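You operate a simulated robot arm through the tools that you are given. There is no shell and no other tool. Be economical: measure what you need, move in short steps, check, and stop when the job is done.

You run a simulated two-armed robot. Do the job below in one go: nothing can be reset, and whatever is moved stays where it is left.

JOB
Wring the wet rope till it is dry, holding the wringer with your other hand.
Fine: lay it in the trough first; it ends on the dryer grille, the wringer upright on its spot. Set down upright: wringer.

It is judged by the outcome, as a careful person would: the job done as asked, and still so three seconds after it is handed in. It fails if anything else is knocked over, pushed out of place, dropped, spilled or broken.

ROBOT AND FRAMES
Two 7-joint arms with two-finger parallel grippers on one trunk, on a base that drives. Base frame: it is fixed to the floor where the robot stands at the start and does not move with it; the origin is under the middle of the robot, x ahead of it, y to its left, z up. Lengths are in mm, angles in rad, forces in N, time in s.
The left shoulder is at the start at [-82, 119, 851], the right one opposite. With the tool pointing down near the work surface each hand reaches from about 120 to 580 mm from the robot's upright axis, wherever it stands, measured 20 degrees to its own side. Places, roughly: dryer grille [600, 1000, 1000]; wringer lever [400, 600, 1000]; wringer trough [400, 600, 900]. Payload 3.43 kg a hand.
The tool frame of a hand sits at the grasp point between the pads (the TCP): z along the fingers, y along the line on which they close. The tips reach 30 mm beyond it. Largest opening 94 mm; finger width 28, thickness 10; the body of the gripper, 50 by 96 mm, starts 55 mm behind the TCP.
Orientation is told as [roll, pitch, yaw] about the base's x, y, z axes, in that order, counted from this pose: with the fingers straight down and closing along the base's y, the tool's x points along the base's -x, its y along +y and its z along -z.

CONTROLS
- The arms move only by the tool servo_tool. It takes "left_plan", "right_plan" or both (then of equal length, played together; a hand with none holds still); each is a list of rows, each an object of numbers (a shift or turn left out is 0, a gripper value left out holds the last): "grip": the finger opening in mm, from 0 to 94; "tx", "ty", "tz": the shift along the tool's x, y, z in mm; "wx", "wy", "wz": the turn, a rotation vector about the tool's x, y, z in rad. In form: [{"grip": .., "tx": .., "ty": .., "tz": .., "wx": .., "wy": .., "wz": ..}, ...]. A call has 1 to 8 rows; each row is the pose to reach, as a shift and turn from the pose commanded when the call began, along the tool's axes at that moment. Each row takes 0.2 s and may step no farther than 50 mm and 0.15 rad from the row before; otherwise, or with a gripper value out of range, the whole call is refused. A pose out of reach is approached as far as the arm can. The call stops where the force on the tool passes 80 N (or 10 N more than at its start, if that is more) or the arm is blocked; 0.2 s more then pass. Each finger travels about 153 mm/s and halts on what it meets, pressing with about 25 N; the grip force reading is that of the motor and also rises with nothing between the fingers. The clock runs only during rows and for 0.2 s after the last one: add rows that repeat a pose to give the fingers time. It gives the time, the measured TCP pose, the force on the tool (base axes), the opening and the grip force at its end, in the units of the frame above (readings bear some noise), with the torque about the TCP (base axes, N m) and any sound that the robot's microphone picked up, and new pictures: "pictures" is both (left out), scene, wrist or none (wrist: the cameras of the hands that moved).
- Cameras (640 x 400 px; columns grow to the right, rows downward): "scene" is now at [27.4, 51.8, 1574.7]; the picture's right is [0.54, -0.84, 0.00], its down [-0.58, -0.37, -0.72] and it looks along [0.61, 0.39, -0.69] (base axes); focal length 255 px, centre (320, 200). "left" rides on the left gripper at [76, -14, -103] in its tool frame; the picture's right is [0.18, 0.98, 0.00], its down [-0.75, 0.14, -0.64] and it looks along [-0.63, 0.12, 0.77] (tool axes); focal length 243 px, centre (320, 200). "right" rides on the right gripper at [76, 14, -103] in its tool frame; the picture's right is [-0.18, 0.98, 0.00], its down [-0.75, -0.14, -0.64] and it looks along [-0.63, -0.12, 0.77] (tool axes); focal length 243 px, centre (320, 200). There is no depth. A picture from a camera that has moved, and an enlarged one, comes with that camera's place and axes in the base frame and with its lens. The place of the scene camera against the robot may be out by one fixed shift of up to 12 mm in any direction.
- lift_body(by): slides the trunk up (or, below 0, down) by that many mm; the arms and the scene camera ride with it, the base frame stays. It gives what a move gives, with no picture.
- steer(legs): drives the robot by 1 to 6 legs, each [ahead, left, turn to the left] in mm, mm and rad, along the robot's own axes; the way and the turn of a leg run together, so that a leg with both is an arc; at most 1500 mm and 3.142 rad a leg. The arms and the cameras ride along, it lands a little off, and it stops where it bumps. It gives what a move gives, and a new picture of the scene camera.
- aim_head(pan, tilt): turns the head with the scene camera to pan (to the left, within 2.496 rad either way) and tilt (down, from -0.506 to 1.204), counted from straight ahead of the robot. It gives what a move gives, and a new picture of the scene camera.
- inspect(camera, box): a new picture of the part [left, top, right, bottom] of that camera's present view, enlarged. It takes no simulated time.
- finish_job(): hands the job in; it is judged then, once.

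Work in short steps. Places have to be worked out from the pictures, the camera data and where the tool is seen: move nearer, look again, correct. Check each grasp and each placing, and mend what went wrong. You have 120 turns and 260 pictures in all, those below and enlarged ones among them. Open the grippers and draw the arms clear of the work before you hand the job in, unless the task says otherwise; then end with one line.

The tools are called after "Request:" by a JSON object that holds its "fn" and its "kwargs". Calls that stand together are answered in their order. servo_tool: Moves the arms, as the interface text tells. Its arguments: {"type":"object","properties":{"left_plan":{"type":"array"},"right_plan":{"type":"array"},"pictures":{"type":"string","enum":["both","scene","wrist","none"]}},"required":[]} The other tools are called the same way: lift_body (by) slides the trunk up or down; steer (legs) drives the base; aim_head (pan, tilt) turns the head that bears the scene camera; inspect (camera, box) takes an enlarged picture of a part of a camera's view; finish_job () hands the job in.

At the start:

```text
time_s: 0.0
left_ee_pos: [283.3, 322.2, 1224.6]
left_ee_rot: [-0.001, 0.0, 0.0]
left_force: [-0.4, 0.2, -0.3]
left_moment: [-0.02, 0.01, -0.01]
left_width: 93.8
left_gripper_force: 0.1
right_ee_pos: [296.0, 13.2, 1230.6]
right_ee_rot: [-0.001, 0.001, 0.0]
right_force: [0.0, 0.3, 0.2]
right_moment: [0.02, 0.0, 0.01]
right_width: 94.0
right_gripper_force: 0.0
trunk travel left (down, up): [-275.0, 60.0]
robot x, y, heading: [-0.8, 1.1, 0.003]
head pan, tilt: [0.565, 0.761]
```

scene: 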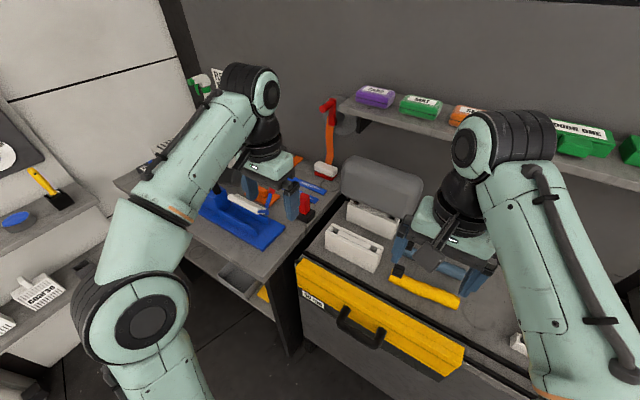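
right: 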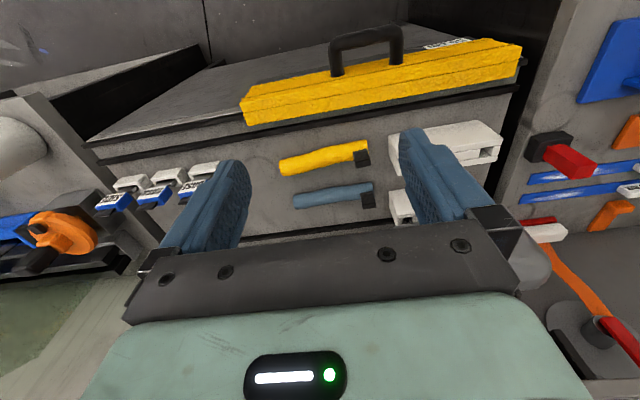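
left: 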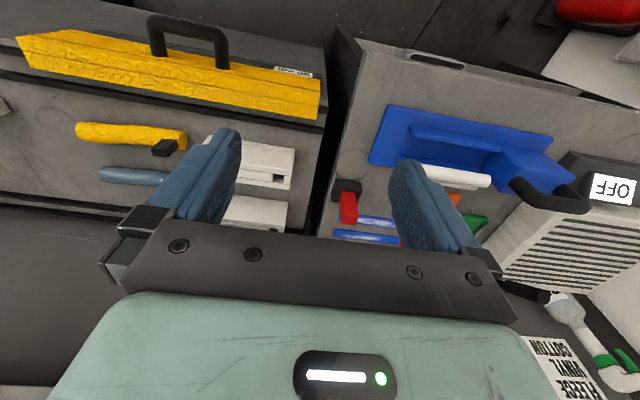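

The left wrist view shows a blue trough, a white rope-like thing, and a grille with an "OFF" display. I'll enlarge those parts.

Request:
{"fn": "inspect", "kwargs": {"camera": "left", "box": [320, 80, 640, 280]}}

Request:
{"fn": "inspect", "kwargs": {"camera": "scene", "box": [120, 60, 380, 300]}}

Request:
{"fn": "aim_head", "kwargs": {"pan": 1.0, "tilt": 0.7}}

```text
2.00 times, centred on (480, 180) of left
camera zoom: at [206.3, 308.7, 1328.4], right [-0.18, 0.98, 0.0], down [0.75, 0.14, 0.64], along [0.63, 0.12, -0.77], focal length 485 px, centre (0, 240)
```

zoom: 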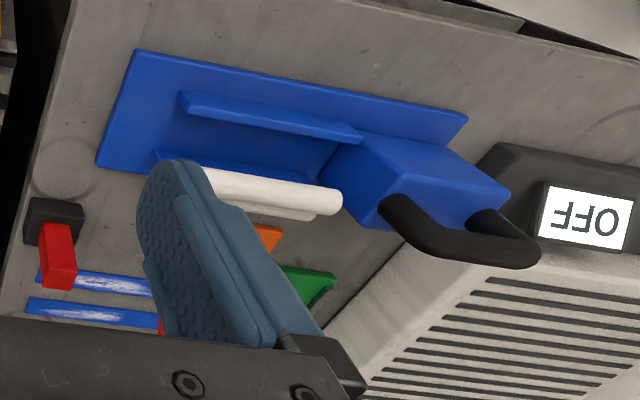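

```text
1.67 times, centred on (250, 180) of scene
camera zoom: at [27.4, 51.8, 1574.7], right [0.54, -0.84, 0.0], down [-0.58, -0.37, -0.72], along [0.61, 0.39, -0.69], focal length 425 px, centre (437, 233)
```

zoom: 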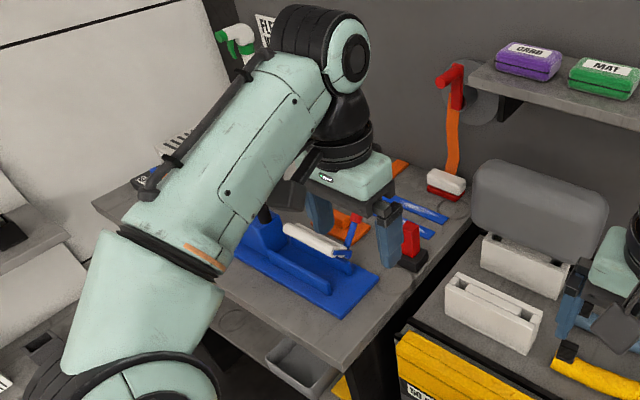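

```text
time_s: 0.9
left_ee_pos: [283.2, 321.7, 1224.8]
left_ee_rot: [0.001, 0.0, 0.0]
left_force: [-0.7, -0.4, 0.1]
left_moment: [0.01, 0.01, -0.03]
left_width: 94.0
left_gripper_force: 0.1
right_ee_pos: [296.6, 14.8, 1230.3]
right_ee_rot: [0.0, 0.001, 0.0]
right_force: [0.3, -0.1, -0.5]
right_moment: [0.01, -0.03, -0.01]
right_width: 94.2
right_gripper_force: 0.1
trunk travel left (down, up): [-275.0, 60.0]
robot x, y, heading: [1.2, -3.9, -0.0]
head pan, tilt: [1.0, 0.7]
camera scene: at [3.8, 79.0, 1579.8], right [0.84, -0.54, 0.0], down [-0.35, -0.54, -0.76], along [0.41, 0.64, -0.64], focal length 255 px, centre (320, 200)
```

scene: 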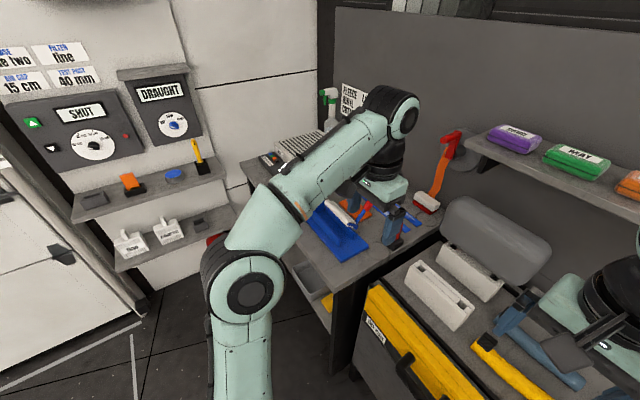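

The left arm blocks the view of the table. I'll turn the base to face the table, which is ahead-left and has free space around it, and then look again.

Request:
{"fn": "steer", "kwargs": {"legs": [[0, 0, 0.8]]}}

Request:
{"fn": "servo_tool", "kwargs": {"left_plan": [{"ty": 40}, {"ty": 80}, {"ty": 120}], "pictures": "none"}}

Request:
{"fn": "aim_head", "kwargs": {"pan": 0.2, "tilt": 0.75}}

```text
time_s: 3.4
left_ee_pos: [-31.1, 428.2, 1224.6]
left_ee_rot: [0.0, 0.001, 0.793]
left_force: [0.1, 0.4, -0.7]
left_moment: [-0.02, 0.03, 0.01]
left_width: 93.9
left_gripper_force: 0.1
right_ee_pos: [199.1, 220.9, 1229.0]
right_ee_rot: [-0.002, 0.001, 0.79]
right_force: [-0.2, 0.0, 1.0]
right_moment: [0.0, -0.03, 0.0]
right_width: 94.1
right_gripper_force: 0.0
trunk travel left (down, up): [-275.0, 60.0]
robot x, y, heading: [0.5, -0.9, 0.783]
head pan, tilt: [1.0, 0.7]
camera scene: at [-47.7, 59.1, 1579.8], right [0.98, 0.22, 0.0], down [0.14, -0.63, -0.76], along [-0.17, 0.75, -0.64], focal length 255 px, centre (320, 200)
```

scene: 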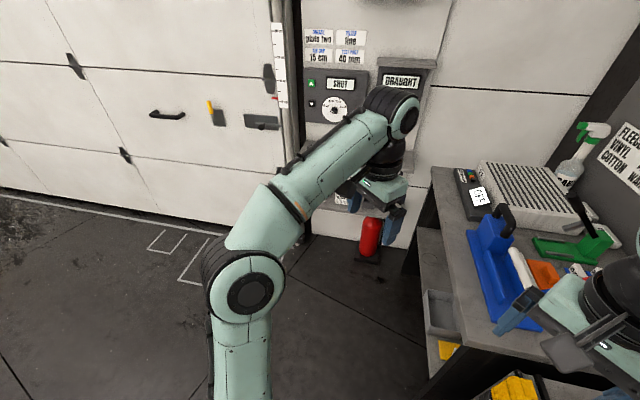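

```text
time_s: 4.2
left_ee_pos: [-105.6, 503.8, 1221.2]
left_ee_rot: [-0.015, 0.004, 0.79]
left_force: [-1.2, -0.5, 0.3]
left_moment: [0.01, 0.0, 0.01]
left_width: 93.9
left_gripper_force: 0.0
left hand out of reach, approached as far as the arm can: row 3
right_ee_pos: [199.8, 220.7, 1228.8]
right_ee_rot: [0.0, 0.001, 0.791]
right_force: [-0.4, -0.7, -0.2]
right_moment: [0.04, -0.01, 0.0]
right_width: 94.0
right_gripper_force: 0.0
trunk travel left (down, up): [-275.0, 60.0]
robot x, y, heading: [1.7, -1.7, 0.793]
head pan, tilt: [1.0, 0.7]
```

```text
time_s: 5.3
left_ee_pos: [-107.3, 503.2, 1219.9]
left_ee_rot: [-0.015, 0.006, 0.79]
left_force: [-0.3, -1.7, -1.3]
left_moment: [-0.01, 0.03, 0.0]
left_width: 93.7
left_gripper_force: 0.1
right_ee_pos: [200.0, 221.2, 1229.8]
right_ee_rot: [0.001, 0.0, 0.791]
right_force: [0.1, 0.0, -0.3]
right_moment: [0.01, 0.01, 0.0]
right_width: 94.1
right_gripper_force: 0.0
trunk travel left (down, up): [-275.0, 60.0]
robot x, y, heading: [-1.9, 1.7, 0.792]
head pan, tilt: [0.201, 0.75]
camera scene: at [16.0, 45.7, 1575.6], right [0.84, -0.55, 0.0], down [-0.37, -0.57, -0.73], along [0.4, 0.61, -0.68], focal length 255 px, centre (320, 200)
```

scene: 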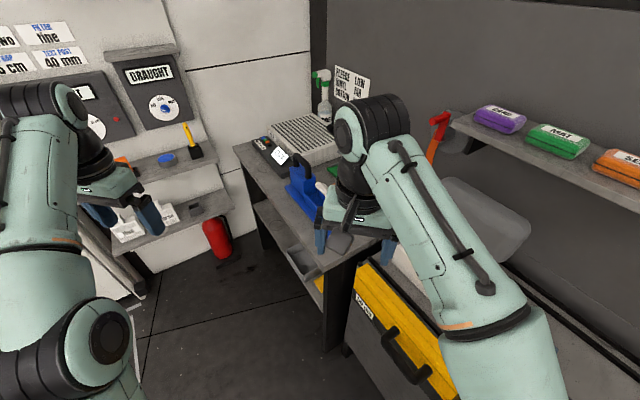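

The table's front edge lies at about x≈240 and its long side runs along y. I'll face it squarely with the left hand drawn back, then drive alongside it.

Request:
{"fn": "servo_tool", "kwargs": {"left_plan": [{"ty": -40}, {"ty": -80}, {"ty": -120}], "pictures": "none"}}

Request:
{"fn": "steer", "kwargs": {"legs": [[0, 0, -0.79], [-120, 0, 0], [0, 600, 0]]}}

Request:
{"fn": "aim_head", "kwargs": {"pan": 0.1, "tilt": 0.9}}

```text
time_s: 6.1
left_ee_pos: [-22.0, 418.6, 1218.9]
left_ee_rot: [0.002, 0.001, 0.792]
left_force: [-0.2, -0.3, -0.3]
left_moment: [0.02, -0.01, -0.01]
left_width: 93.7
left_gripper_force: 0.2
right_ee_pos: [199.2, 220.3, 1230.6]
right_ee_rot: [-0.001, 0.0, 0.79]
right_force: [-0.3, 1.0, -0.6]
right_moment: [0.05, -0.01, -0.01]
right_width: 94.0
right_gripper_force: 0.1
trunk travel left (down, up): [-275.0, 60.0]
robot x, y, heading: [-1.0, 1.9, 0.791]
head pan, tilt: [0.201, 0.75]
```

```text
time_s: 14.8
left_ee_pos: [146.1, 929.8, 1219.1]
left_ee_rot: [0.0, -0.001, 0.026]
left_force: [0.2, 0.4, 0.4]
left_moment: [0.02, 0.04, -0.03]
left_width: 93.9
left_gripper_force: 0.1
right_ee_pos: [168.2, 632.3, 1229.9]
right_ee_rot: [-0.001, 0.001, 0.027]
right_force: [-0.1, -0.2, 0.2]
right_moment: [-0.03, 0.03, 0.04]
right_width: 93.8
right_gripper_force: 0.1
trunk travel left (down, up): [-275.0, 60.0]
robot x, y, heading: [-129.5, 610.8, 0.023]
head pan, tilt: [0.201, 0.75]
camera scene: at [-89.4, 635.7, 1575.6], right [0.23, -0.97, 0.0], down [-0.66, -0.15, -0.73], along [0.71, 0.17, -0.68], focal length 255 px, centre (320, 200)
```

scene: 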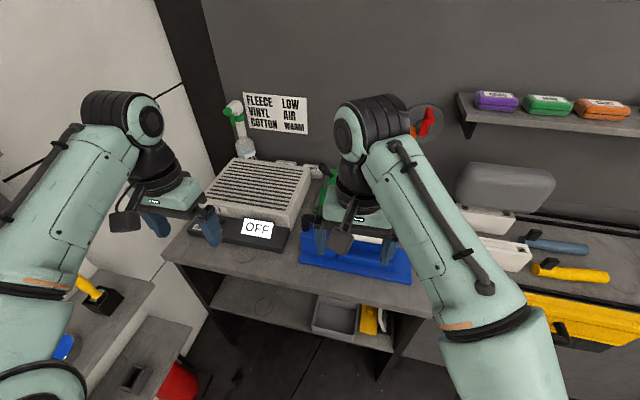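

```text
time_s: 15.5
left_ee_pos: [146.5, 930.1, 1219.6]
left_ee_rot: [0.0, 0.001, 0.026]
left_force: [-0.1, 0.0, 0.0]
left_moment: [0.0, -0.02, 0.0]
left_width: 93.9
left_gripper_force: 0.0
right_ee_pos: [168.4, 632.4, 1229.6]
right_ee_rot: [0.0, 0.0, 0.026]
right_force: [-0.2, -0.3, -0.5]
right_moment: [0.03, 0.01, 0.01]
right_width: 93.8
right_gripper_force: 0.1
trunk travel left (down, up): [-275.0, 60.0]
robot x, y, heading: [-128.5, 609.1, 0.033]
head pan, tilt: [0.099, 0.901]
camera scene: at [-95.3, 626.5, 1563.7], right [0.13, -0.99, 0.0], down [-0.78, -0.1, -0.62], along [0.62, 0.08, -0.78], focal length 255 px, centre (320, 200)
```

scene: 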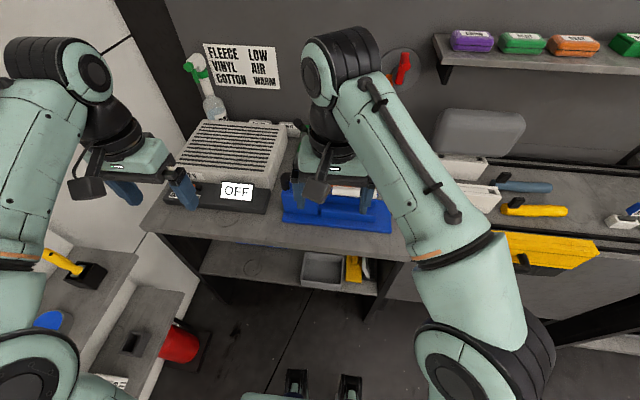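

I'll move the right arm aside to the right so the wringer can be seen.

Request:
{"fn": "servo_tool", "kwargs": {"right_plan": [{"ty": -50}, {"ty": -100}, {"ty": -150}, {"ty": -200}], "pictures": "scene"}}

Request:
{"fn": "inspect", "kwargs": {"camera": "scene", "box": [150, 100, 430, 275]}}

Request:
{"fn": "inspect", "kwargs": {"camera": "left", "box": [0, 0, 640, 400]}}

Request:
{"fn": "inspect", "kwargs": {"camera": "right", "box": [0, 0, 640, 400]}}

```text
time_s: 16.5
left_ee_pos: [145.5, 928.5, 1220.4]
left_ee_rot: [0.0, 0.0, 0.026]
left_force: [0.0, -0.5, -0.1]
left_moment: [-0.01, 0.01, -0.02]
left_width: 93.9
left_gripper_force: 0.1
right_ee_pos: [172.7, 430.7, 1227.7]
right_ee_rot: [-0.001, -0.001, 0.03]
right_force: [0.0, -0.5, -0.5]
right_moment: [-0.01, 0.03, 0.01]
right_width: 94.1
right_gripper_force: 0.0
trunk travel left (down, up): [-275.0, 60.0]
robot x, y, heading: [-130.6, 611.7, 0.027]
head pan, tilt: [0.099, 0.901]
camera scene: at [-95.7, 625.0, 1563.7], right [0.13, -0.99, 0.0], down [-0.78, -0.1, -0.62], along [0.62, 0.08, -0.78], focal length 255 px, centre (320, 200)
```

scene: 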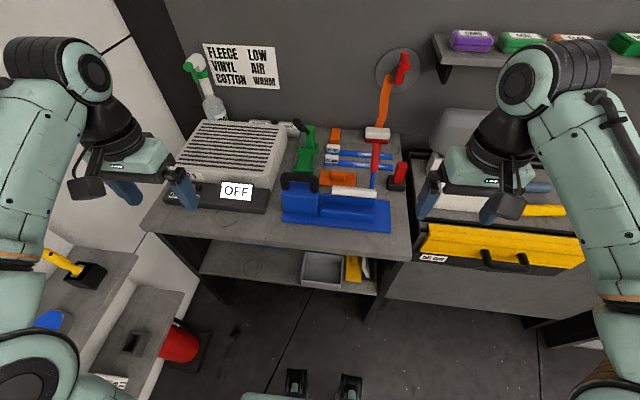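

```text
2.29 times, centred on (290, 188) of scene
camera zoom: at [-95.7, 625.0, 1563.7], right [0.13, -0.99, 0.0], down [-0.78, -0.1, -0.62], along [0.62, 0.08, -0.78], focal length 583 px, centre (389, 229)
```

zoom: 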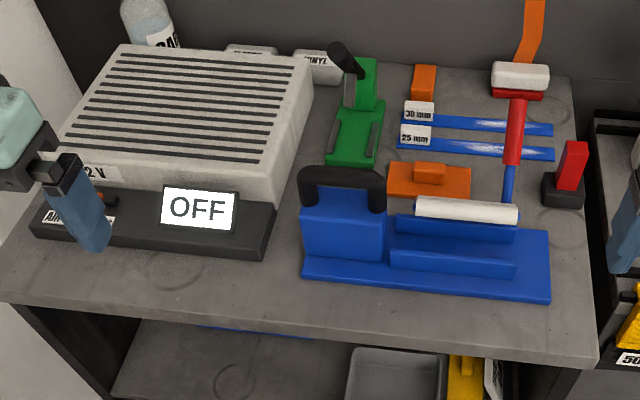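

```text
1.00 times, centred on (320, 200) of left (not enlarged: the box is as wide or as high as the picture)
camera zoom: at [68.6, 912.0, 1323.1], right [-0.21, 0.98, 0.0], down [0.75, 0.16, 0.64], along [0.63, 0.14, -0.77], focal length 243 px, centre (320, 200)
```

zoom: 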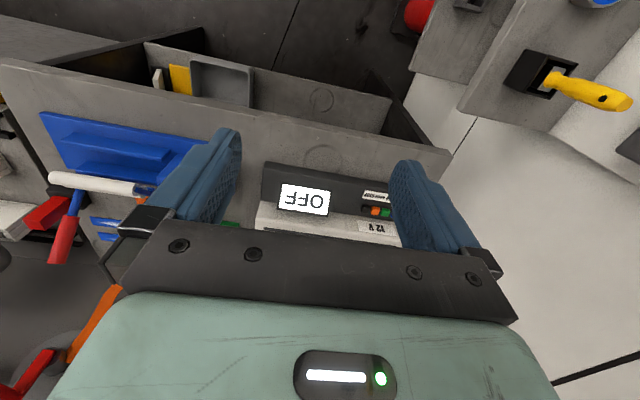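

```text
1.00 times, centred on (320, 200) of right (not enlarged: the box is as wide or as high as the picture)
camera zoom: at [96.4, 442.1, 1330.4], right [0.16, 0.99, 0.0], down [0.76, -0.12, 0.64], along [0.63, -0.1, -0.77], focal length 243 px, centre (320, 200)
```

zoom: 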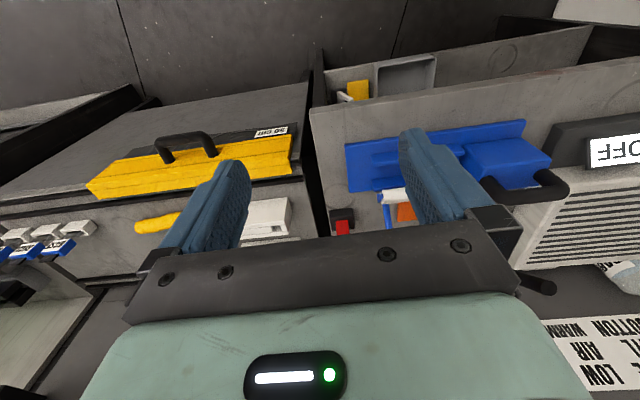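

I need to work out what each part is, so I'll enlarge the wringer and its surroundings further.

Request:
{"fn": "inspect", "kwargs": {"camera": "scene", "box": [270, 110, 410, 240]}}

Request:
{"fn": "inspect", "kwargs": {"camera": "left", "box": [0, 90, 220, 270]}}

Request:
{"fn": "inspect", "kwargs": {"camera": "scene", "box": [180, 30, 300, 110]}}

```text
3.08 times, centred on (340, 175) of scene
camera zoom: at [-95.7, 625.0, 1563.7], right [0.13, -0.99, 0.0], down [-0.78, -0.1, -0.62], along [0.62, 0.08, -0.78], focal length 784 px, centre (258, 277)
```

zoom: 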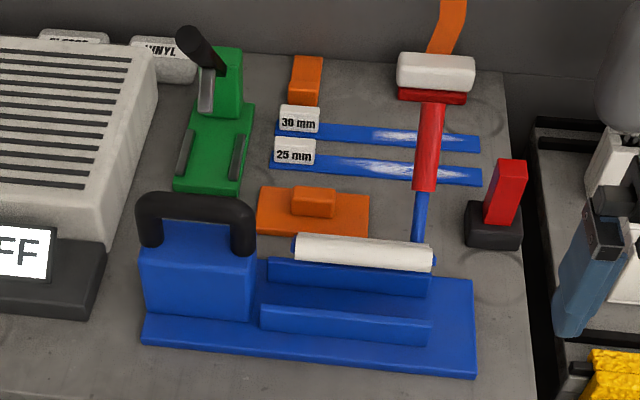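

```text
2.22 times, centred on (110, 180) of left
camera zoom: at [68.6, 912.0, 1323.1], right [-0.21, 0.98, 0.0], down [0.75, 0.16, 0.64], along [0.63, 0.14, -0.77], focal length 539 px, centre (787, 244)
```

zoom: 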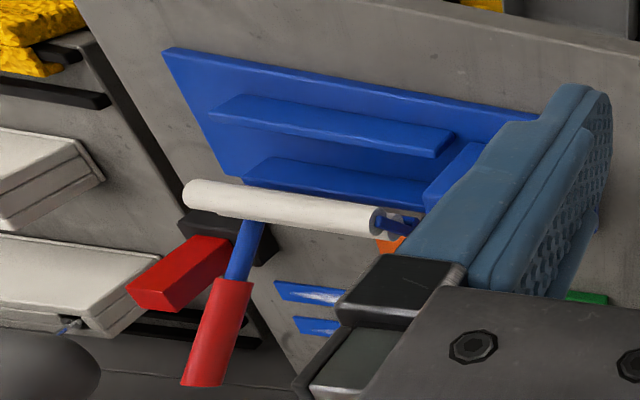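

```text
5.00 times, centred on (240, 70) of scene
camera zoom: at [-95.7, 625.0, 1563.7], right [0.13, -0.99, 0.0], down [-0.78, -0.1, -0.62], along [0.62, 0.08, -0.78], focal length 1275 px, centre (720, 850)
```

zoom: 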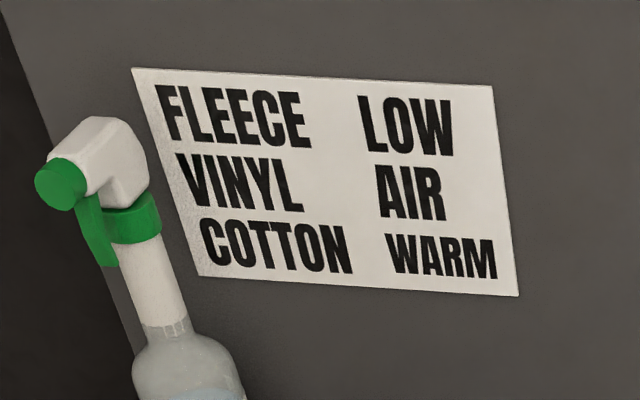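

The roller with the red handle could be the wringer's lever, and I see no rope yet. I'll zoom in on the back wall and look around the room.

Request:
{"fn": "inspect", "kwargs": {"camera": "scene", "box": [360, 40, 440, 160]}}

Request:
{"fn": "aim_head", "kwargs": {"pan": 0.9, "tilt": 0.8}}

Request:
{"fn": "aim_head", "kwargs": {"pan": 1.9, "tilt": 0.7}}

Request:
{"fn": "aim_head", "kwargs": {"pan": -0.7, "tilt": 0.7}}

Request:
{"fn": "aim_head", "kwargs": {"pan": -1.7, "tilt": 0.7}}

```text
3.33 times, centred on (400, 100) of scene
camera zoom: at [-95.7, 625.0, 1563.7], right [0.13, -0.99, 0.0], down [-0.78, -0.1, -0.62], along [0.62, 0.08, -0.78], focal length 850 px, centre (53, 533)
```

zoom: 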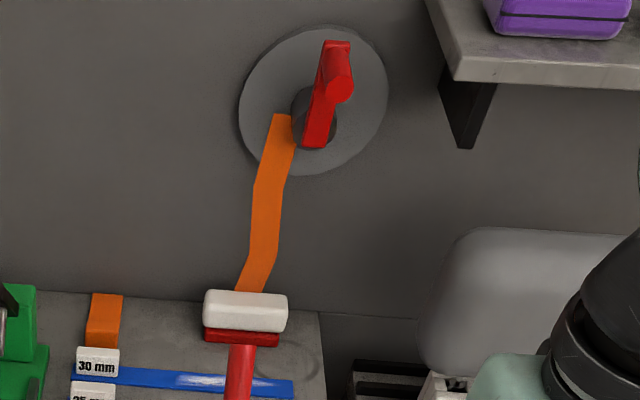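

```text
time_s: 17.7
left_ee_pos: [145.6, 929.3, 1219.8]
left_ee_rot: [0.001, -0.001, 0.026]
left_force: [-0.3, 0.2, 0.3]
left_moment: [0.01, 0.02, 0.0]
left_width: 93.9
left_gripper_force: 0.0
right_ee_pos: [173.9, 431.9, 1229.0]
right_ee_rot: [-0.001, 0.001, 0.026]
right_force: [-0.3, 0.3, -0.2]
right_moment: [0.01, 0.0, 0.0]
right_width: 93.9
right_gripper_force: 0.1
trunk travel left (down, up): [-275.0, 60.0]
robot x, y, heading: [-126.4, 609.9, 0.027]
head pan, tilt: [0.901, 0.799]
camera scene: at [-121.7, 681.5, 1571.6], right [0.8, -0.6, 0.0], down [-0.43, -0.57, -0.7], along [0.42, 0.56, -0.72], focal length 255 px, centre (320, 200)
```

scene: 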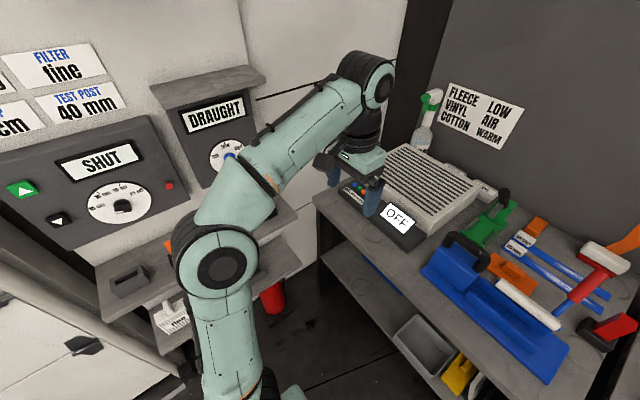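

```text
time_s: 18.9
left_ee_pos: [146.8, 930.0, 1219.2]
left_ee_rot: [-0.002, 0.001, 0.026]
left_force: [0.3, 0.5, 0.2]
left_moment: [0.02, 0.01, 0.01]
left_width: 93.9
left_gripper_force: 0.1
right_ee_pos: [173.8, 430.6, 1228.9]
right_ee_rot: [0.001, 0.0, 0.028]
right_force: [-0.2, 0.0, 0.5]
right_moment: [0.0, 0.0, -0.01]
right_width: 94.0
right_gripper_force: 0.1
trunk travel left (down, up): [-275.0, 60.0]
robot x, y, heading: [-127.4, 610.6, 0.026]
head pan, tilt: [1.901, 0.7]
camera scene: at [-199.7, 696.6, 1579.8], right [0.94, 0.35, 0.0], down [0.22, -0.6, -0.76], along [-0.27, 0.72, -0.64], focal length 255 px, centre (320, 200)
```

scene: 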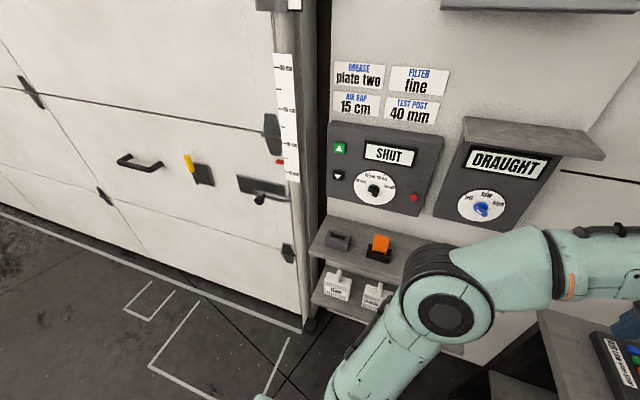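

```text
time_s: 21.3
left_ee_pos: [146.4, 930.3, 1219.9]
left_ee_rot: [0.0, 0.0, 0.026]
left_force: [-0.1, -0.7, 0.0]
left_moment: [0.02, -0.03, 0.02]
left_width: 93.9
left_gripper_force: 0.0
right_ee_pos: [172.9, 431.8, 1228.5]
right_ee_rot: [-0.001, 0.0, 0.026]
right_force: [-1.2, 0.2, 0.2]
right_moment: [0.0, -0.04, -0.01]
right_width: 94.2
right_gripper_force: 0.0
trunk travel left (down, up): [-275.0, 60.0]
robot x, y, heading: [-128.7, 610.9, 0.029]
head pan, tilt: [-0.7, 0.7]
camera scene: at [-103.7, 564.0, 1579.8], right [-0.62, -0.78, 0.0], down [-0.5, 0.4, -0.76], along [0.6, -0.48, -0.64], focal length 255 px, centre (320, 200)
```

scene: 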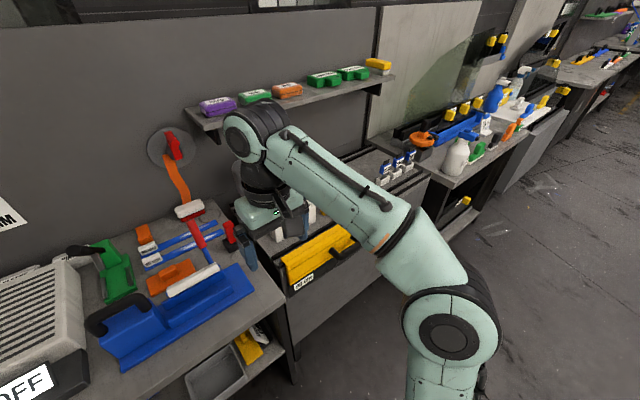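

```text
time_s: 22.5
left_ee_pos: [145.6, 930.0, 1220.4]
left_ee_rot: [-0.001, 0.001, 0.027]
left_force: [0.4, 0.7, -0.1]
left_moment: [0.0, -0.04, 0.03]
left_width: 93.8
left_gripper_force: 0.1
right_ee_pos: [174.0, 431.7, 1228.8]
right_ee_rot: [-0.001, -0.001, 0.027]
right_force: [-0.1, -0.1, -0.5]
right_moment: [-0.02, 0.0, 0.0]
right_width: 94.1
right_gripper_force: 0.0
trunk travel left (down, up): [-275.0, 60.0]
robot x, y, heading: [-127.0, 608.0, 0.025]
head pan, tilt: [-1.7, 0.7]
camera scene: at [-178.7, 532.4, 1579.8], right [-0.99, 0.1, 0.0], down [0.07, 0.64, -0.76], along [-0.08, -0.76, -0.64], focal length 255 px, centre (320, 200)
```

scene: 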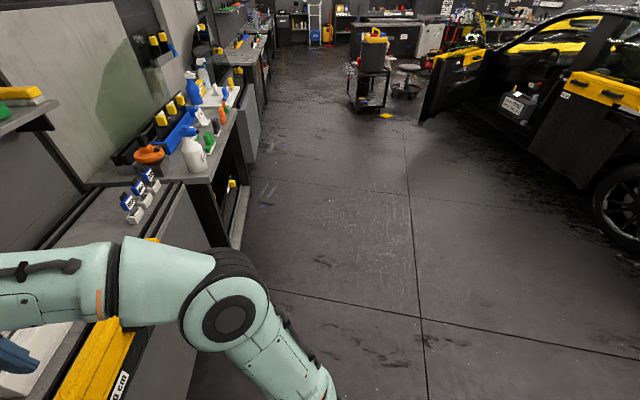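

The white roller sits at about z=1000, above the trough, so it is part of the lever. The rope isn't identified yet. The yellow and blue rolled things on the next bench and the lower shelf are candidates, so I'll look at those.

Request:
{"fn": "aim_head", "kwargs": {"pan": -0.5, "tilt": 0.9}}

Request:
{"fn": "inspect", "kwargs": {"camera": "right", "box": [0, 120, 320, 320]}}

Request:
{"fn": "inspect", "kwargs": {"camera": "scene", "box": [180, 240, 300, 400]}}

Request:
{"fn": "inspect", "kwargs": {"camera": "scene", "box": [40, 120, 280, 290]}}

```text
time_s: 23.9
left_ee_pos: [146.8, 930.0, 1219.7]
left_ee_rot: [-0.001, 0.001, 0.027]
left_force: [0.3, 0.2, -0.6]
left_moment: [0.01, -0.01, 0.0]
left_width: 93.9
left_gripper_force: 0.1
right_ee_pos: [174.1, 430.8, 1228.9]
right_ee_rot: [0.0, 0.0, 0.028]
right_force: [0.0, -0.4, -0.4]
right_moment: [0.0, -0.02, 0.03]
right_width: 94.1
right_gripper_force: 0.1
trunk travel left (down, up): [-275.0, 60.0]
robot x, y, heading: [-129.8, 613.1, 0.022]
head pan, tilt: [-0.499, 0.901]
camera scene: at [-103.0, 582.5, 1563.7], right [-0.46, -0.89, 0.0], down [-0.7, 0.36, -0.62], along [0.55, -0.28, -0.78], focal length 255 px, centre (320, 200)
```

scene: 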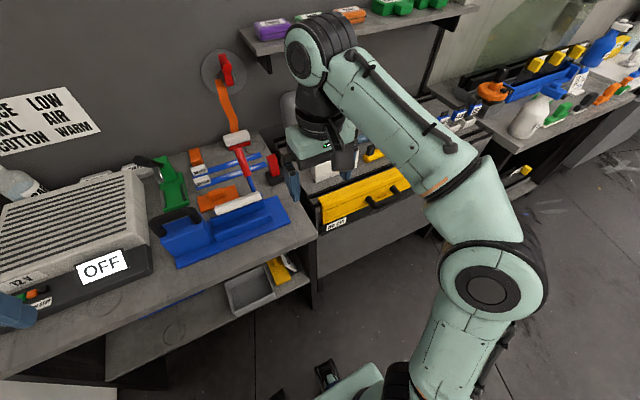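

```text
2.00 times, centred on (160, 220) of right
camera zoom: at [97.1, 444.1, 1330.5], right [0.16, 0.99, 0.0], down [0.76, -0.12, 0.64], along [0.63, -0.1, -0.77], focal length 485 px, centre (640, 160)
```

zoom: 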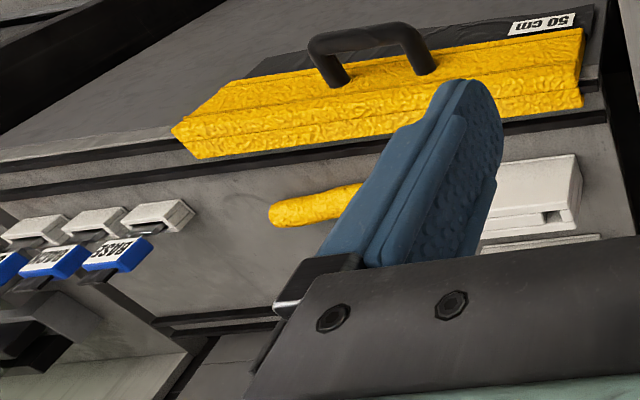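

```text
2.50 times, centred on (240, 320) of scene
camera zoom: at [-103.0, 582.5, 1563.7], right [-0.46, -0.89, 0.0], down [-0.7, 0.36, -0.62], along [0.55, -0.28, -0.78], focal length 637 px, centre (520, -100)
```

zoom: 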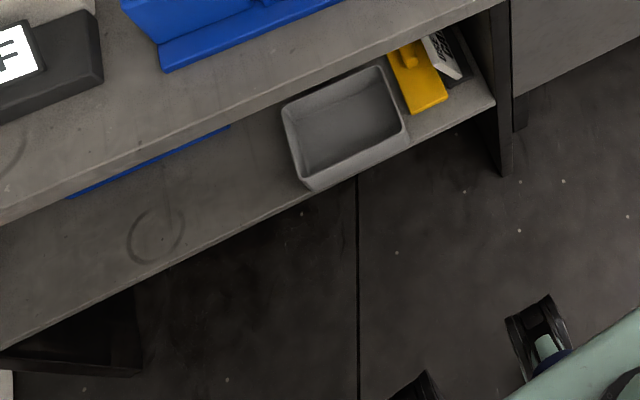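

```text
2.35 times, centred on (160, 205) of scene
camera zoom: at [-103.0, 582.5, 1563.7], right [-0.46, -0.89, 0.0], down [-0.7, 0.36, -0.62], along [0.55, -0.28, -0.78], focal length 600 px, centre (696, 188)
```

zoom: 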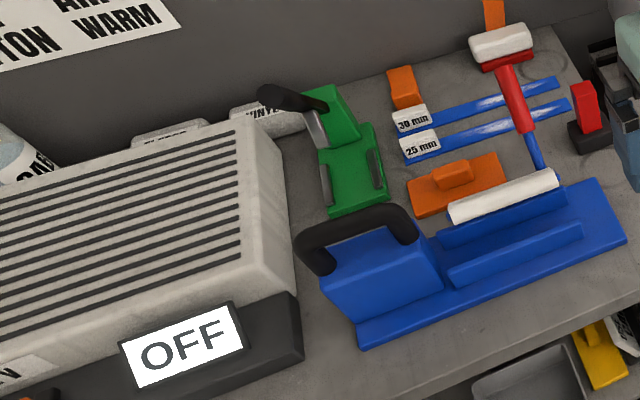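

The material-labelled items behind the dryer and the sticks on the right-hand bench need a closer look. I'll shift the right hand to the right and lift the left hand over the dryer.

Request:
{"fn": "servo_tool", "kwargs": {"right_plan": [{"ty": -50}, {"ty": -100}, {"ty": -150}], "left_plan": [{"tx": -50}, {"tx": -100}, {"tx": -130}], "pictures": "wrist"}}

Request:
{"fn": "aim_head", "kwargs": {"pan": 0.25, "tilt": 0.65}}

Request:
{"fn": "inspect", "kwargs": {"camera": "right", "box": [160, 60, 480, 260]}}

Request:
{"fn": "inspect", "kwargs": {"camera": "left", "box": [200, 100, 440, 260]}}

```text
time_s: 24.7
left_ee_pos: [231.2, 928.8, 1209.6]
left_ee_rot: [-0.006, 0.007, 0.024]
left_force: [0.3, -0.2, 0.0]
left_moment: [0.0, 0.05, 0.01]
left_width: 94.1
left_gripper_force: 0.0
left hand out of reach, approached as far as the arm can: row 2, 3
right_ee_pos: [181.9, 280.0, 1227.5]
right_ee_rot: [0.003, 0.002, 0.028]
right_force: [-0.3, 0.4, -0.3]
right_moment: [-0.01, 0.01, 0.0]
right_width: 94.0
right_gripper_force: 0.1
trunk travel left (down, up): [-275.0, 60.0]
robot x, y, heading: [-128.4, 611.3, 0.028]
head pan, tilt: [-0.499, 0.901]
camera right: at [104.9, 291.9, 1329.5], right [0.16, 0.99, 0.0], down [0.76, -0.12, 0.64], along [0.63, -0.1, -0.77], focal length 243 px, centre (320, 200)
camera left: at [155.7, 914.6, 1313.3], right [-0.21, 0.98, -0.01], down [0.75, 0.16, 0.64], along [0.62, 0.13, -0.77], focal length 243 px, centre (320, 200)
```

right: 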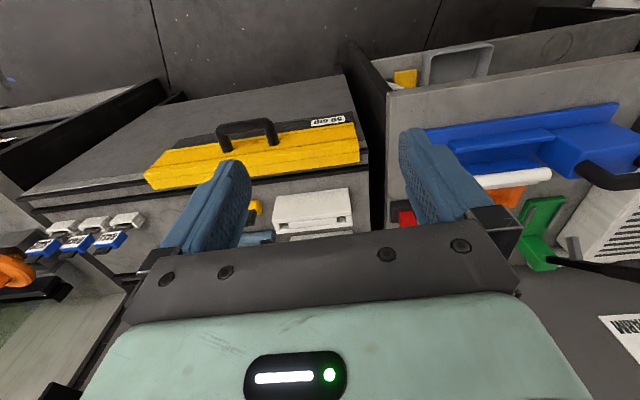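
left: 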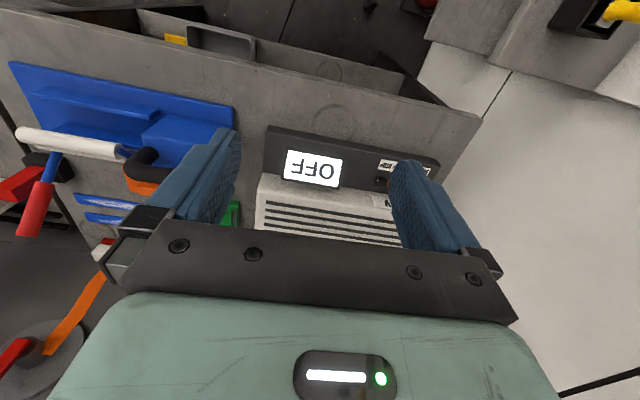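

```text
time_s: 25.8
left_ee_pos: [228.7, 932.9, 1210.7]
left_ee_rot: [-0.011, 0.005, 0.026]
left_force: [-0.2, 0.1, 0.4]
left_moment: [-0.01, 0.0, -0.02]
left_width: 94.0
left_gripper_force: 0.1
right_ee_pos: [178.3, 283.3, 1229.2]
right_ee_rot: [-0.001, 0.001, 0.026]
right_force: [-0.2, -0.2, 0.1]
right_moment: [0.02, 0.02, 0.02]
right_width: 94.2
right_gripper_force: 0.0
trunk travel left (down, up): [-275.0, 60.0]
robot x, y, heading: [-127.9, 603.8, 0.028]
head pan, tilt: [0.25, 0.649]
camera scene: at [-86.7, 640.6, 1584.2], right [0.27, -0.96, 0.0], down [-0.58, -0.16, -0.8], along [0.77, 0.22, -0.6], focal length 255 px, centre (320, 200)
```

scene: 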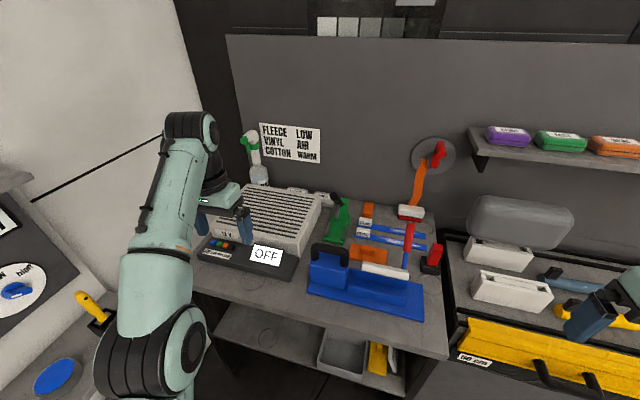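

```text
2.00 times, centred on (320, 160) of right
camera zoom: at [102.1, 294.7, 1330.4], right [0.16, 0.99, 0.0], down [0.76, -0.12, 0.64], along [0.63, -0.1, -0.77], focal length 485 px, centre (320, 280)
```

zoom: 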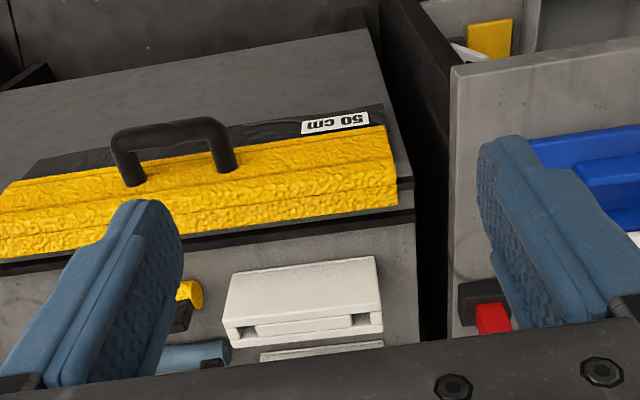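

```text
2.50 times, centred on (320, 180) of left
camera zoom: at [153.0, 917.0, 1313.3], right [-0.21, 0.98, -0.01], down [0.75, 0.17, 0.64], along [0.62, 0.13, -0.77], focal length 606 px, centre (320, 250)
```

zoom: 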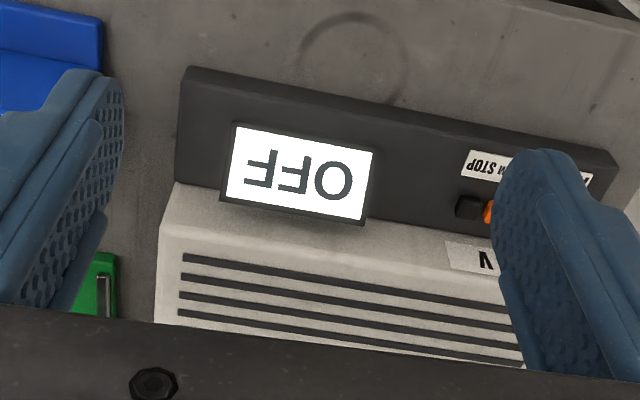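

The roller appears to hover about 90 mm above the trough. I'll move the right hand across to get a close wrist view of it.

Request:
{"fn": "servo_tool", "kwargs": {"right_plan": [{"ty": 50}, {"ty": 100}, {"ty": 150}, {"ty": 200}, {"ty": 250, "tx": 20}, {"ty": 280, "tx": 40}], "pictures": "wrist"}}

Request:
{"fn": "inspect", "kwargs": {"camera": "right", "box": [180, 60, 500, 260]}}

```text
refused: row 5 steps farther than a row can; nothing moved
```

```text
2.00 times, centred on (340, 160) of right
camera zoom: at [102.1, 294.7, 1330.4], right [0.16, 0.99, 0.0], down [0.76, -0.12, 0.64], along [0.63, -0.1, -0.77], focal length 485 px, centre (280, 280)
```

zoom: 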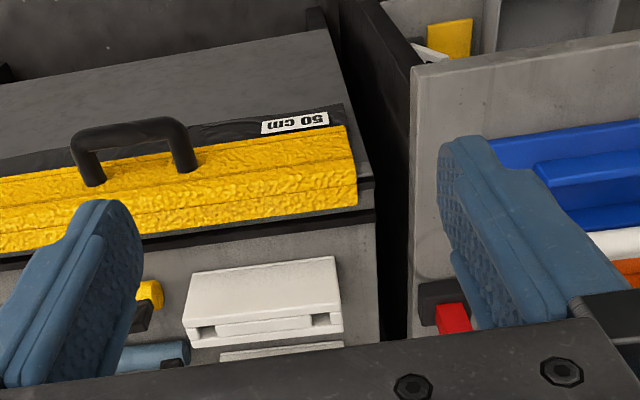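

The move was refused because one row stepped too far. I'll use smaller rows.

Request:
{"fn": "servo_tool", "kwargs": {"right_plan": [{"ty": 45}, {"ty": 90}, {"ty": 135}, {"ty": 180}, {"ty": 225, "tx": 20}, {"ty": 265, "tx": 40}], "pictures": "wrist"}}

Request:
{"fn": "inspect", "kwargs": {"camera": "right", "box": [180, 60, 500, 260]}}

```text
time_s: 27.2
left_ee_pos: [228.4, 933.1, 1210.2]
left_ee_rot: [-0.008, 0.007, 0.031]
left_force: [-0.2, -0.4, -0.1]
left_moment: [-0.02, -0.02, -0.01]
left_width: 94.0
left_gripper_force: 0.1
right_ee_pos: [129.5, 547.2, 1228.3]
right_ee_rot: [-0.001, 0.001, 0.025]
right_force: [-0.4, 0.3, 0.7]
right_moment: [0.0, -0.01, 0.03]
right_width: 94.2
right_gripper_force: 0.0
trunk travel left (down, up): [-275.0, 60.0]
robot x, y, heading: [-126.8, 612.5, 0.027]
head pan, tilt: [0.25, 0.649]
camera right: at [54.4, 559.8, 1329.5], right [0.16, 0.99, 0.0], down [0.76, -0.12, 0.64], along [0.63, -0.1, -0.77], focal length 243 px, centre (320, 200)
```

right: 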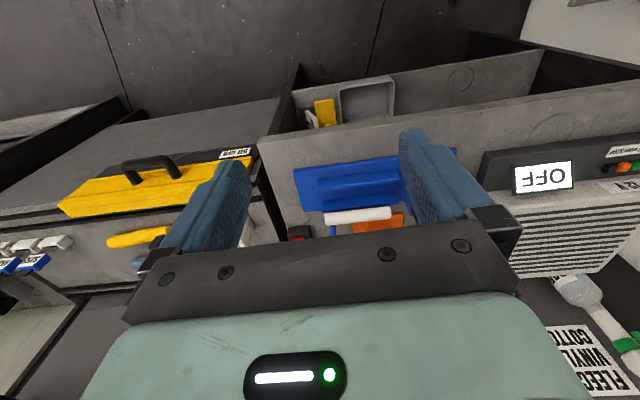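

```text
2.00 times, centred on (340, 160) of right
camera zoom: at [54.4, 559.8, 1329.5], right [0.16, 0.99, 0.0], down [0.76, -0.12, 0.64], along [0.63, -0.1, -0.77], focal length 485 px, centre (280, 280)
```

zoom: 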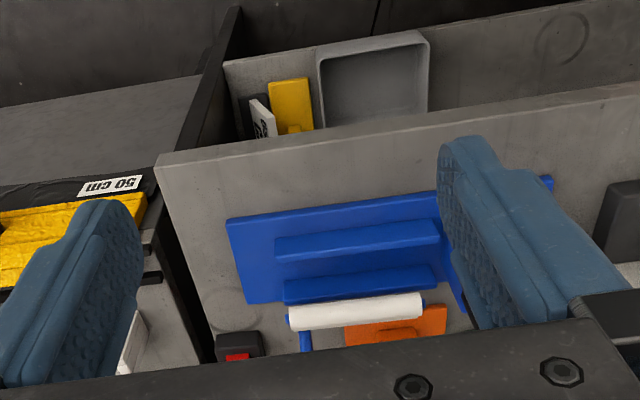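

The rope candidates still need to be told apart, so I'll zoom in on the sticks, the wall strap and the lower shelf.

Request:
{"fn": "inspect", "kwargs": {"camera": "scene", "box": [440, 180, 640, 340]}}

Request:
{"fn": "inspect", "kwargs": {"camera": "scene", "box": [330, 130, 470, 290]}}

Request:
{"fn": "inspect", "kwargs": {"camera": "scene", "box": [200, 120, 340, 270]}}

Request:
{"fn": "inspect", "kwargs": {"camera": "right", "box": [0, 140, 180, 300]}}

```text
2.50 times, centred on (540, 260) of scene
camera zoom: at [-86.8, 641.6, 1584.2], right [0.27, -0.96, 0.0], down [-0.58, -0.17, -0.8], along [0.77, 0.22, -0.6], focal length 637 px, centre (-230, 50)
```

zoom: 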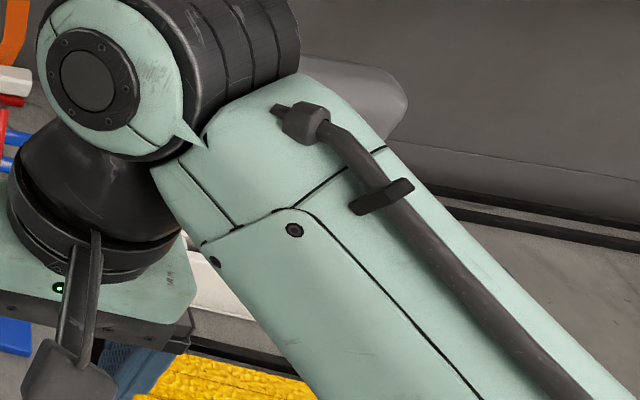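

```text
2.50 times, centred on (400, 210) of scene
camera zoom: at [-86.8, 641.6, 1584.2], right [0.27, -0.96, 0.0], down [-0.58, -0.17, -0.8], along [0.77, 0.22, -0.6], focal length 637 px, centre (120, 175)
```

zoom: 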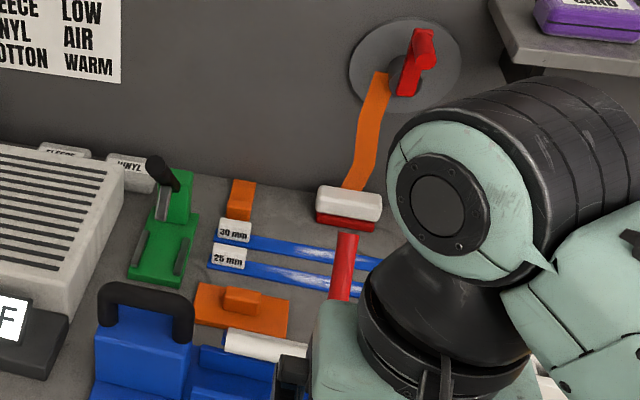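

```text
2.67 times, centred on (270, 195) of scene
camera zoom: at [-86.8, 641.6, 1584.2], right [0.27, -0.96, 0.0], down [-0.58, -0.17, -0.8], along [0.77, 0.22, -0.6], focal length 680 px, centre (453, 213)
```

zoom: 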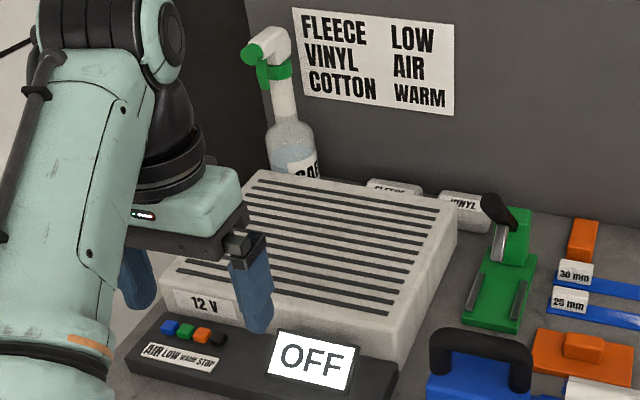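

```text
2.50 times, centred on (90, 220) of right
camera zoom: at [54.4, 559.8, 1329.5], right [0.16, 0.99, 0.0], down [0.76, -0.12, 0.64], along [0.63, -0.1, -0.77], focal length 606 px, centre (895, 150)
```

zoom: 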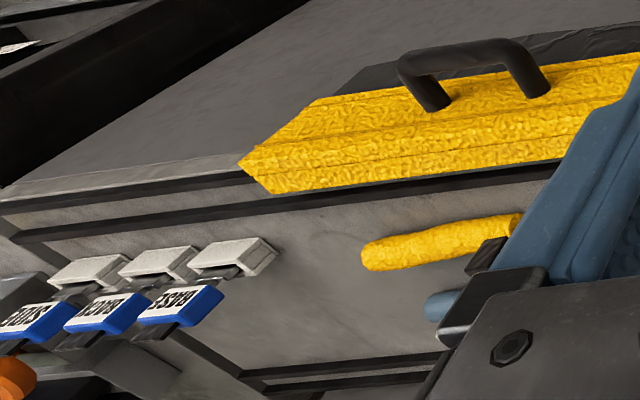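

On the cabinet to the right are a yellow, textured, rope-like item and a blue one, each with a black tag and each about trough length. I'll drive back right to examine them closely.

Request:
{"fn": "servo_tool", "kwargs": {"left_plan": [{"tx": 45}, {"tx": 90}, {"tx": 130}], "pictures": "none"}}

Request:
{"fn": "steer", "kwargs": {"legs": [[0, -560, 0]]}}

Request:
{"fn": "inspect", "kwargs": {"camera": "right", "box": [160, 60, 480, 260]}}

Request:
{"fn": "inspect", "kwargs": {"camera": "left", "box": [160, 60, 480, 260]}}

```text
time_s: 28.0
left_ee_pos: [97.1, 931.9, 1208.0]
left_ee_rot: [0.003, -0.001, 0.027]
left_force: [0.0, -0.7, -0.6]
left_moment: [0.03, -0.01, -0.02]
left_width: 93.9
left_gripper_force: 0.1
right_ee_pos: [130.1, 544.8, 1227.7]
right_ee_rot: [0.0, -0.002, 0.027]
right_force: [0.2, -0.7, 0.7]
right_moment: [-0.01, 0.02, -0.01]
right_width: 94.0
right_gripper_force: 0.1
trunk travel left (down, up): [-275.0, 60.0]
robot x, y, heading: [-129.6, 609.5, 0.03]
head pan, tilt: [0.25, 0.649]
```

```text
time_s: 33.6
left_ee_pos: [114.1, 357.8, 1207.9]
left_ee_rot: [0.001, 0.001, 0.036]
left_force: [-0.3, -0.5, 0.1]
left_moment: [0.03, 0.02, 0.01]
left_width: 93.9
left_gripper_force: 0.1
right_ee_pos: [149.6, -27.0, 1227.4]
right_ee_rot: [0.001, 0.0, 0.033]
right_force: [0.0, 0.3, 1.1]
right_moment: [-0.04, -0.01, 0.01]
right_width: 93.8
right_gripper_force: 0.2
trunk travel left (down, up): [-275.0, 60.0]
robot x, y, heading: [-107.3, 37.6, 0.04]
head pan, tilt: [0.25, 0.649]
camera scene: at [-68.9, 66.2, 1584.2], right [0.28, -0.96, 0.0], down [-0.58, -0.17, -0.8], along [0.76, 0.22, -0.6], focal length 255 px, centre (320, 200)
```

scene: 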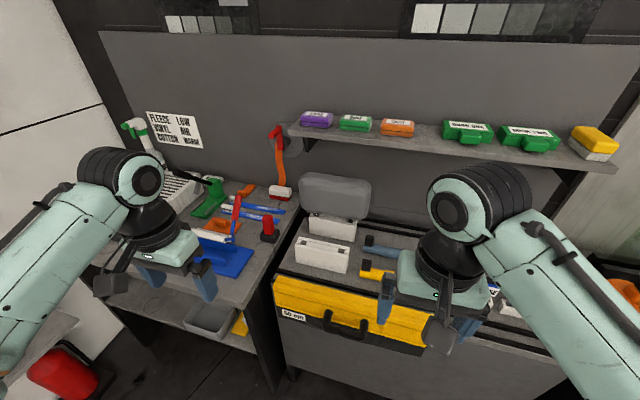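

```text
2.00 times, centred on (320, 160) of right
camera zoom: at [73.2, -14.8, 1329.4], right [0.15, 0.99, 0.0], down [0.76, -0.11, 0.64], along [0.63, -0.1, -0.77], focal length 485 px, centre (320, 280)
```

zoom: 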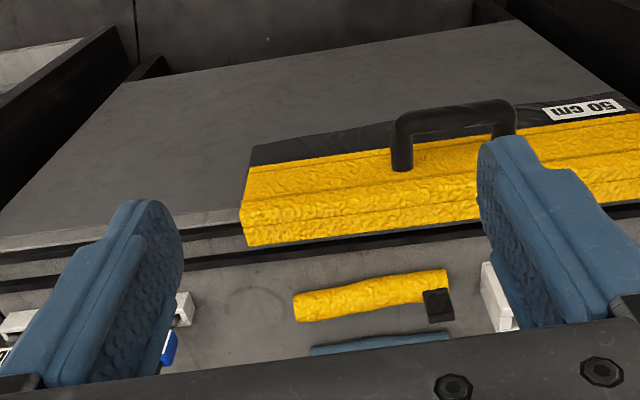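

```text
2.00 times, centred on (320, 160) of left
camera zoom: at [37.2, 341.2, 1311.4], right [-0.22, 0.98, 0.0], down [0.75, 0.17, 0.64], along [0.63, 0.14, -0.77], focal length 485 px, centre (320, 280)
```

zoom: 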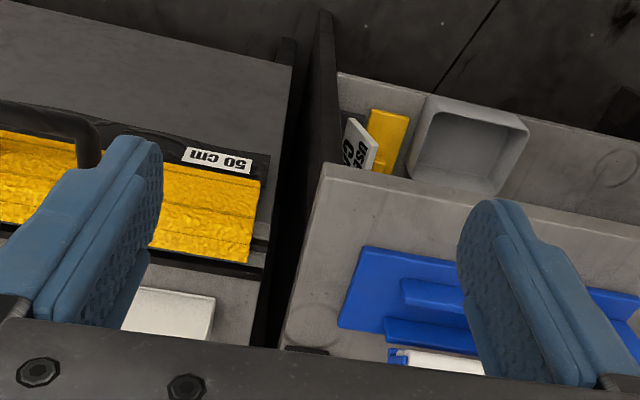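

The yellow and blue items still aren't certain. I'll lower and yaw the left hand so its camera sees the wringer lever from the side, which shows how the lever is hinged and whether the roller is attached.

Request:
{"fn": "servo_tool", "kwargs": {"left_plan": [{"tz": 40, "wz": -0.13}, {"tz": 80, "wz": -0.26}, {"tz": 120, "wz": -0.39}, {"tz": 150, "wz": -0.52}, {"tz": 150, "wz": -0.65}, {"tz": 150, "wz": -0.78}], "pictures": "wrist"}}

Request:
{"fn": "inspect", "kwargs": {"camera": "left", "box": [220, 60, 440, 240]}}

```text
time_s: 35.0
left_ee_pos: [113.7, 357.9, 1057.5]
left_ee_rot: [0.0, -0.001, 0.82]
left_force: [-0.8, 0.5, 0.3]
left_moment: [-0.03, -0.02, 0.01]
left_width: 94.0
left_gripper_force: 0.0
right_ee_pos: [148.8, -26.2, 1228.5]
right_ee_rot: [-0.002, -0.001, 0.036]
right_force: [-0.5, 0.3, -0.2]
right_moment: [0.0, 0.01, 0.0]
right_width: 94.0
right_gripper_force: 0.0
trunk travel left (down, up): [-275.0, 60.0]
robot x, y, heading: [-115.7, 34.0, 0.034]
head pan, tilt: [0.25, 0.649]
camera left: at [72.1, 293.0, 1160.9], right [-0.84, 0.54, 0.0], down [0.41, 0.65, 0.64], along [0.35, 0.54, -0.77], focal length 243 px, centre (320, 200)
```

left: 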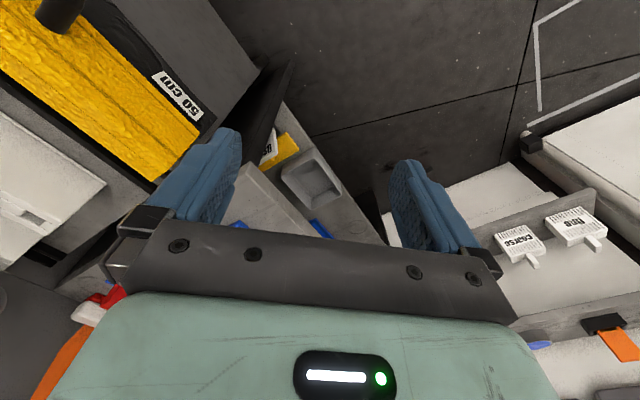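

```text
2.22 times, centred on (330, 150) of left
camera zoom: at [72.1, 293.0, 1160.9], right [-0.84, 0.54, 0.0], down [0.41, 0.65, 0.64], along [0.35, 0.54, -0.77], focal length 539 px, centre (298, 311)
```

zoom: 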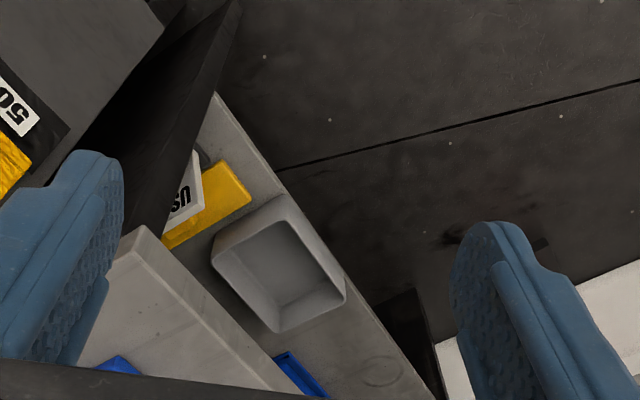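

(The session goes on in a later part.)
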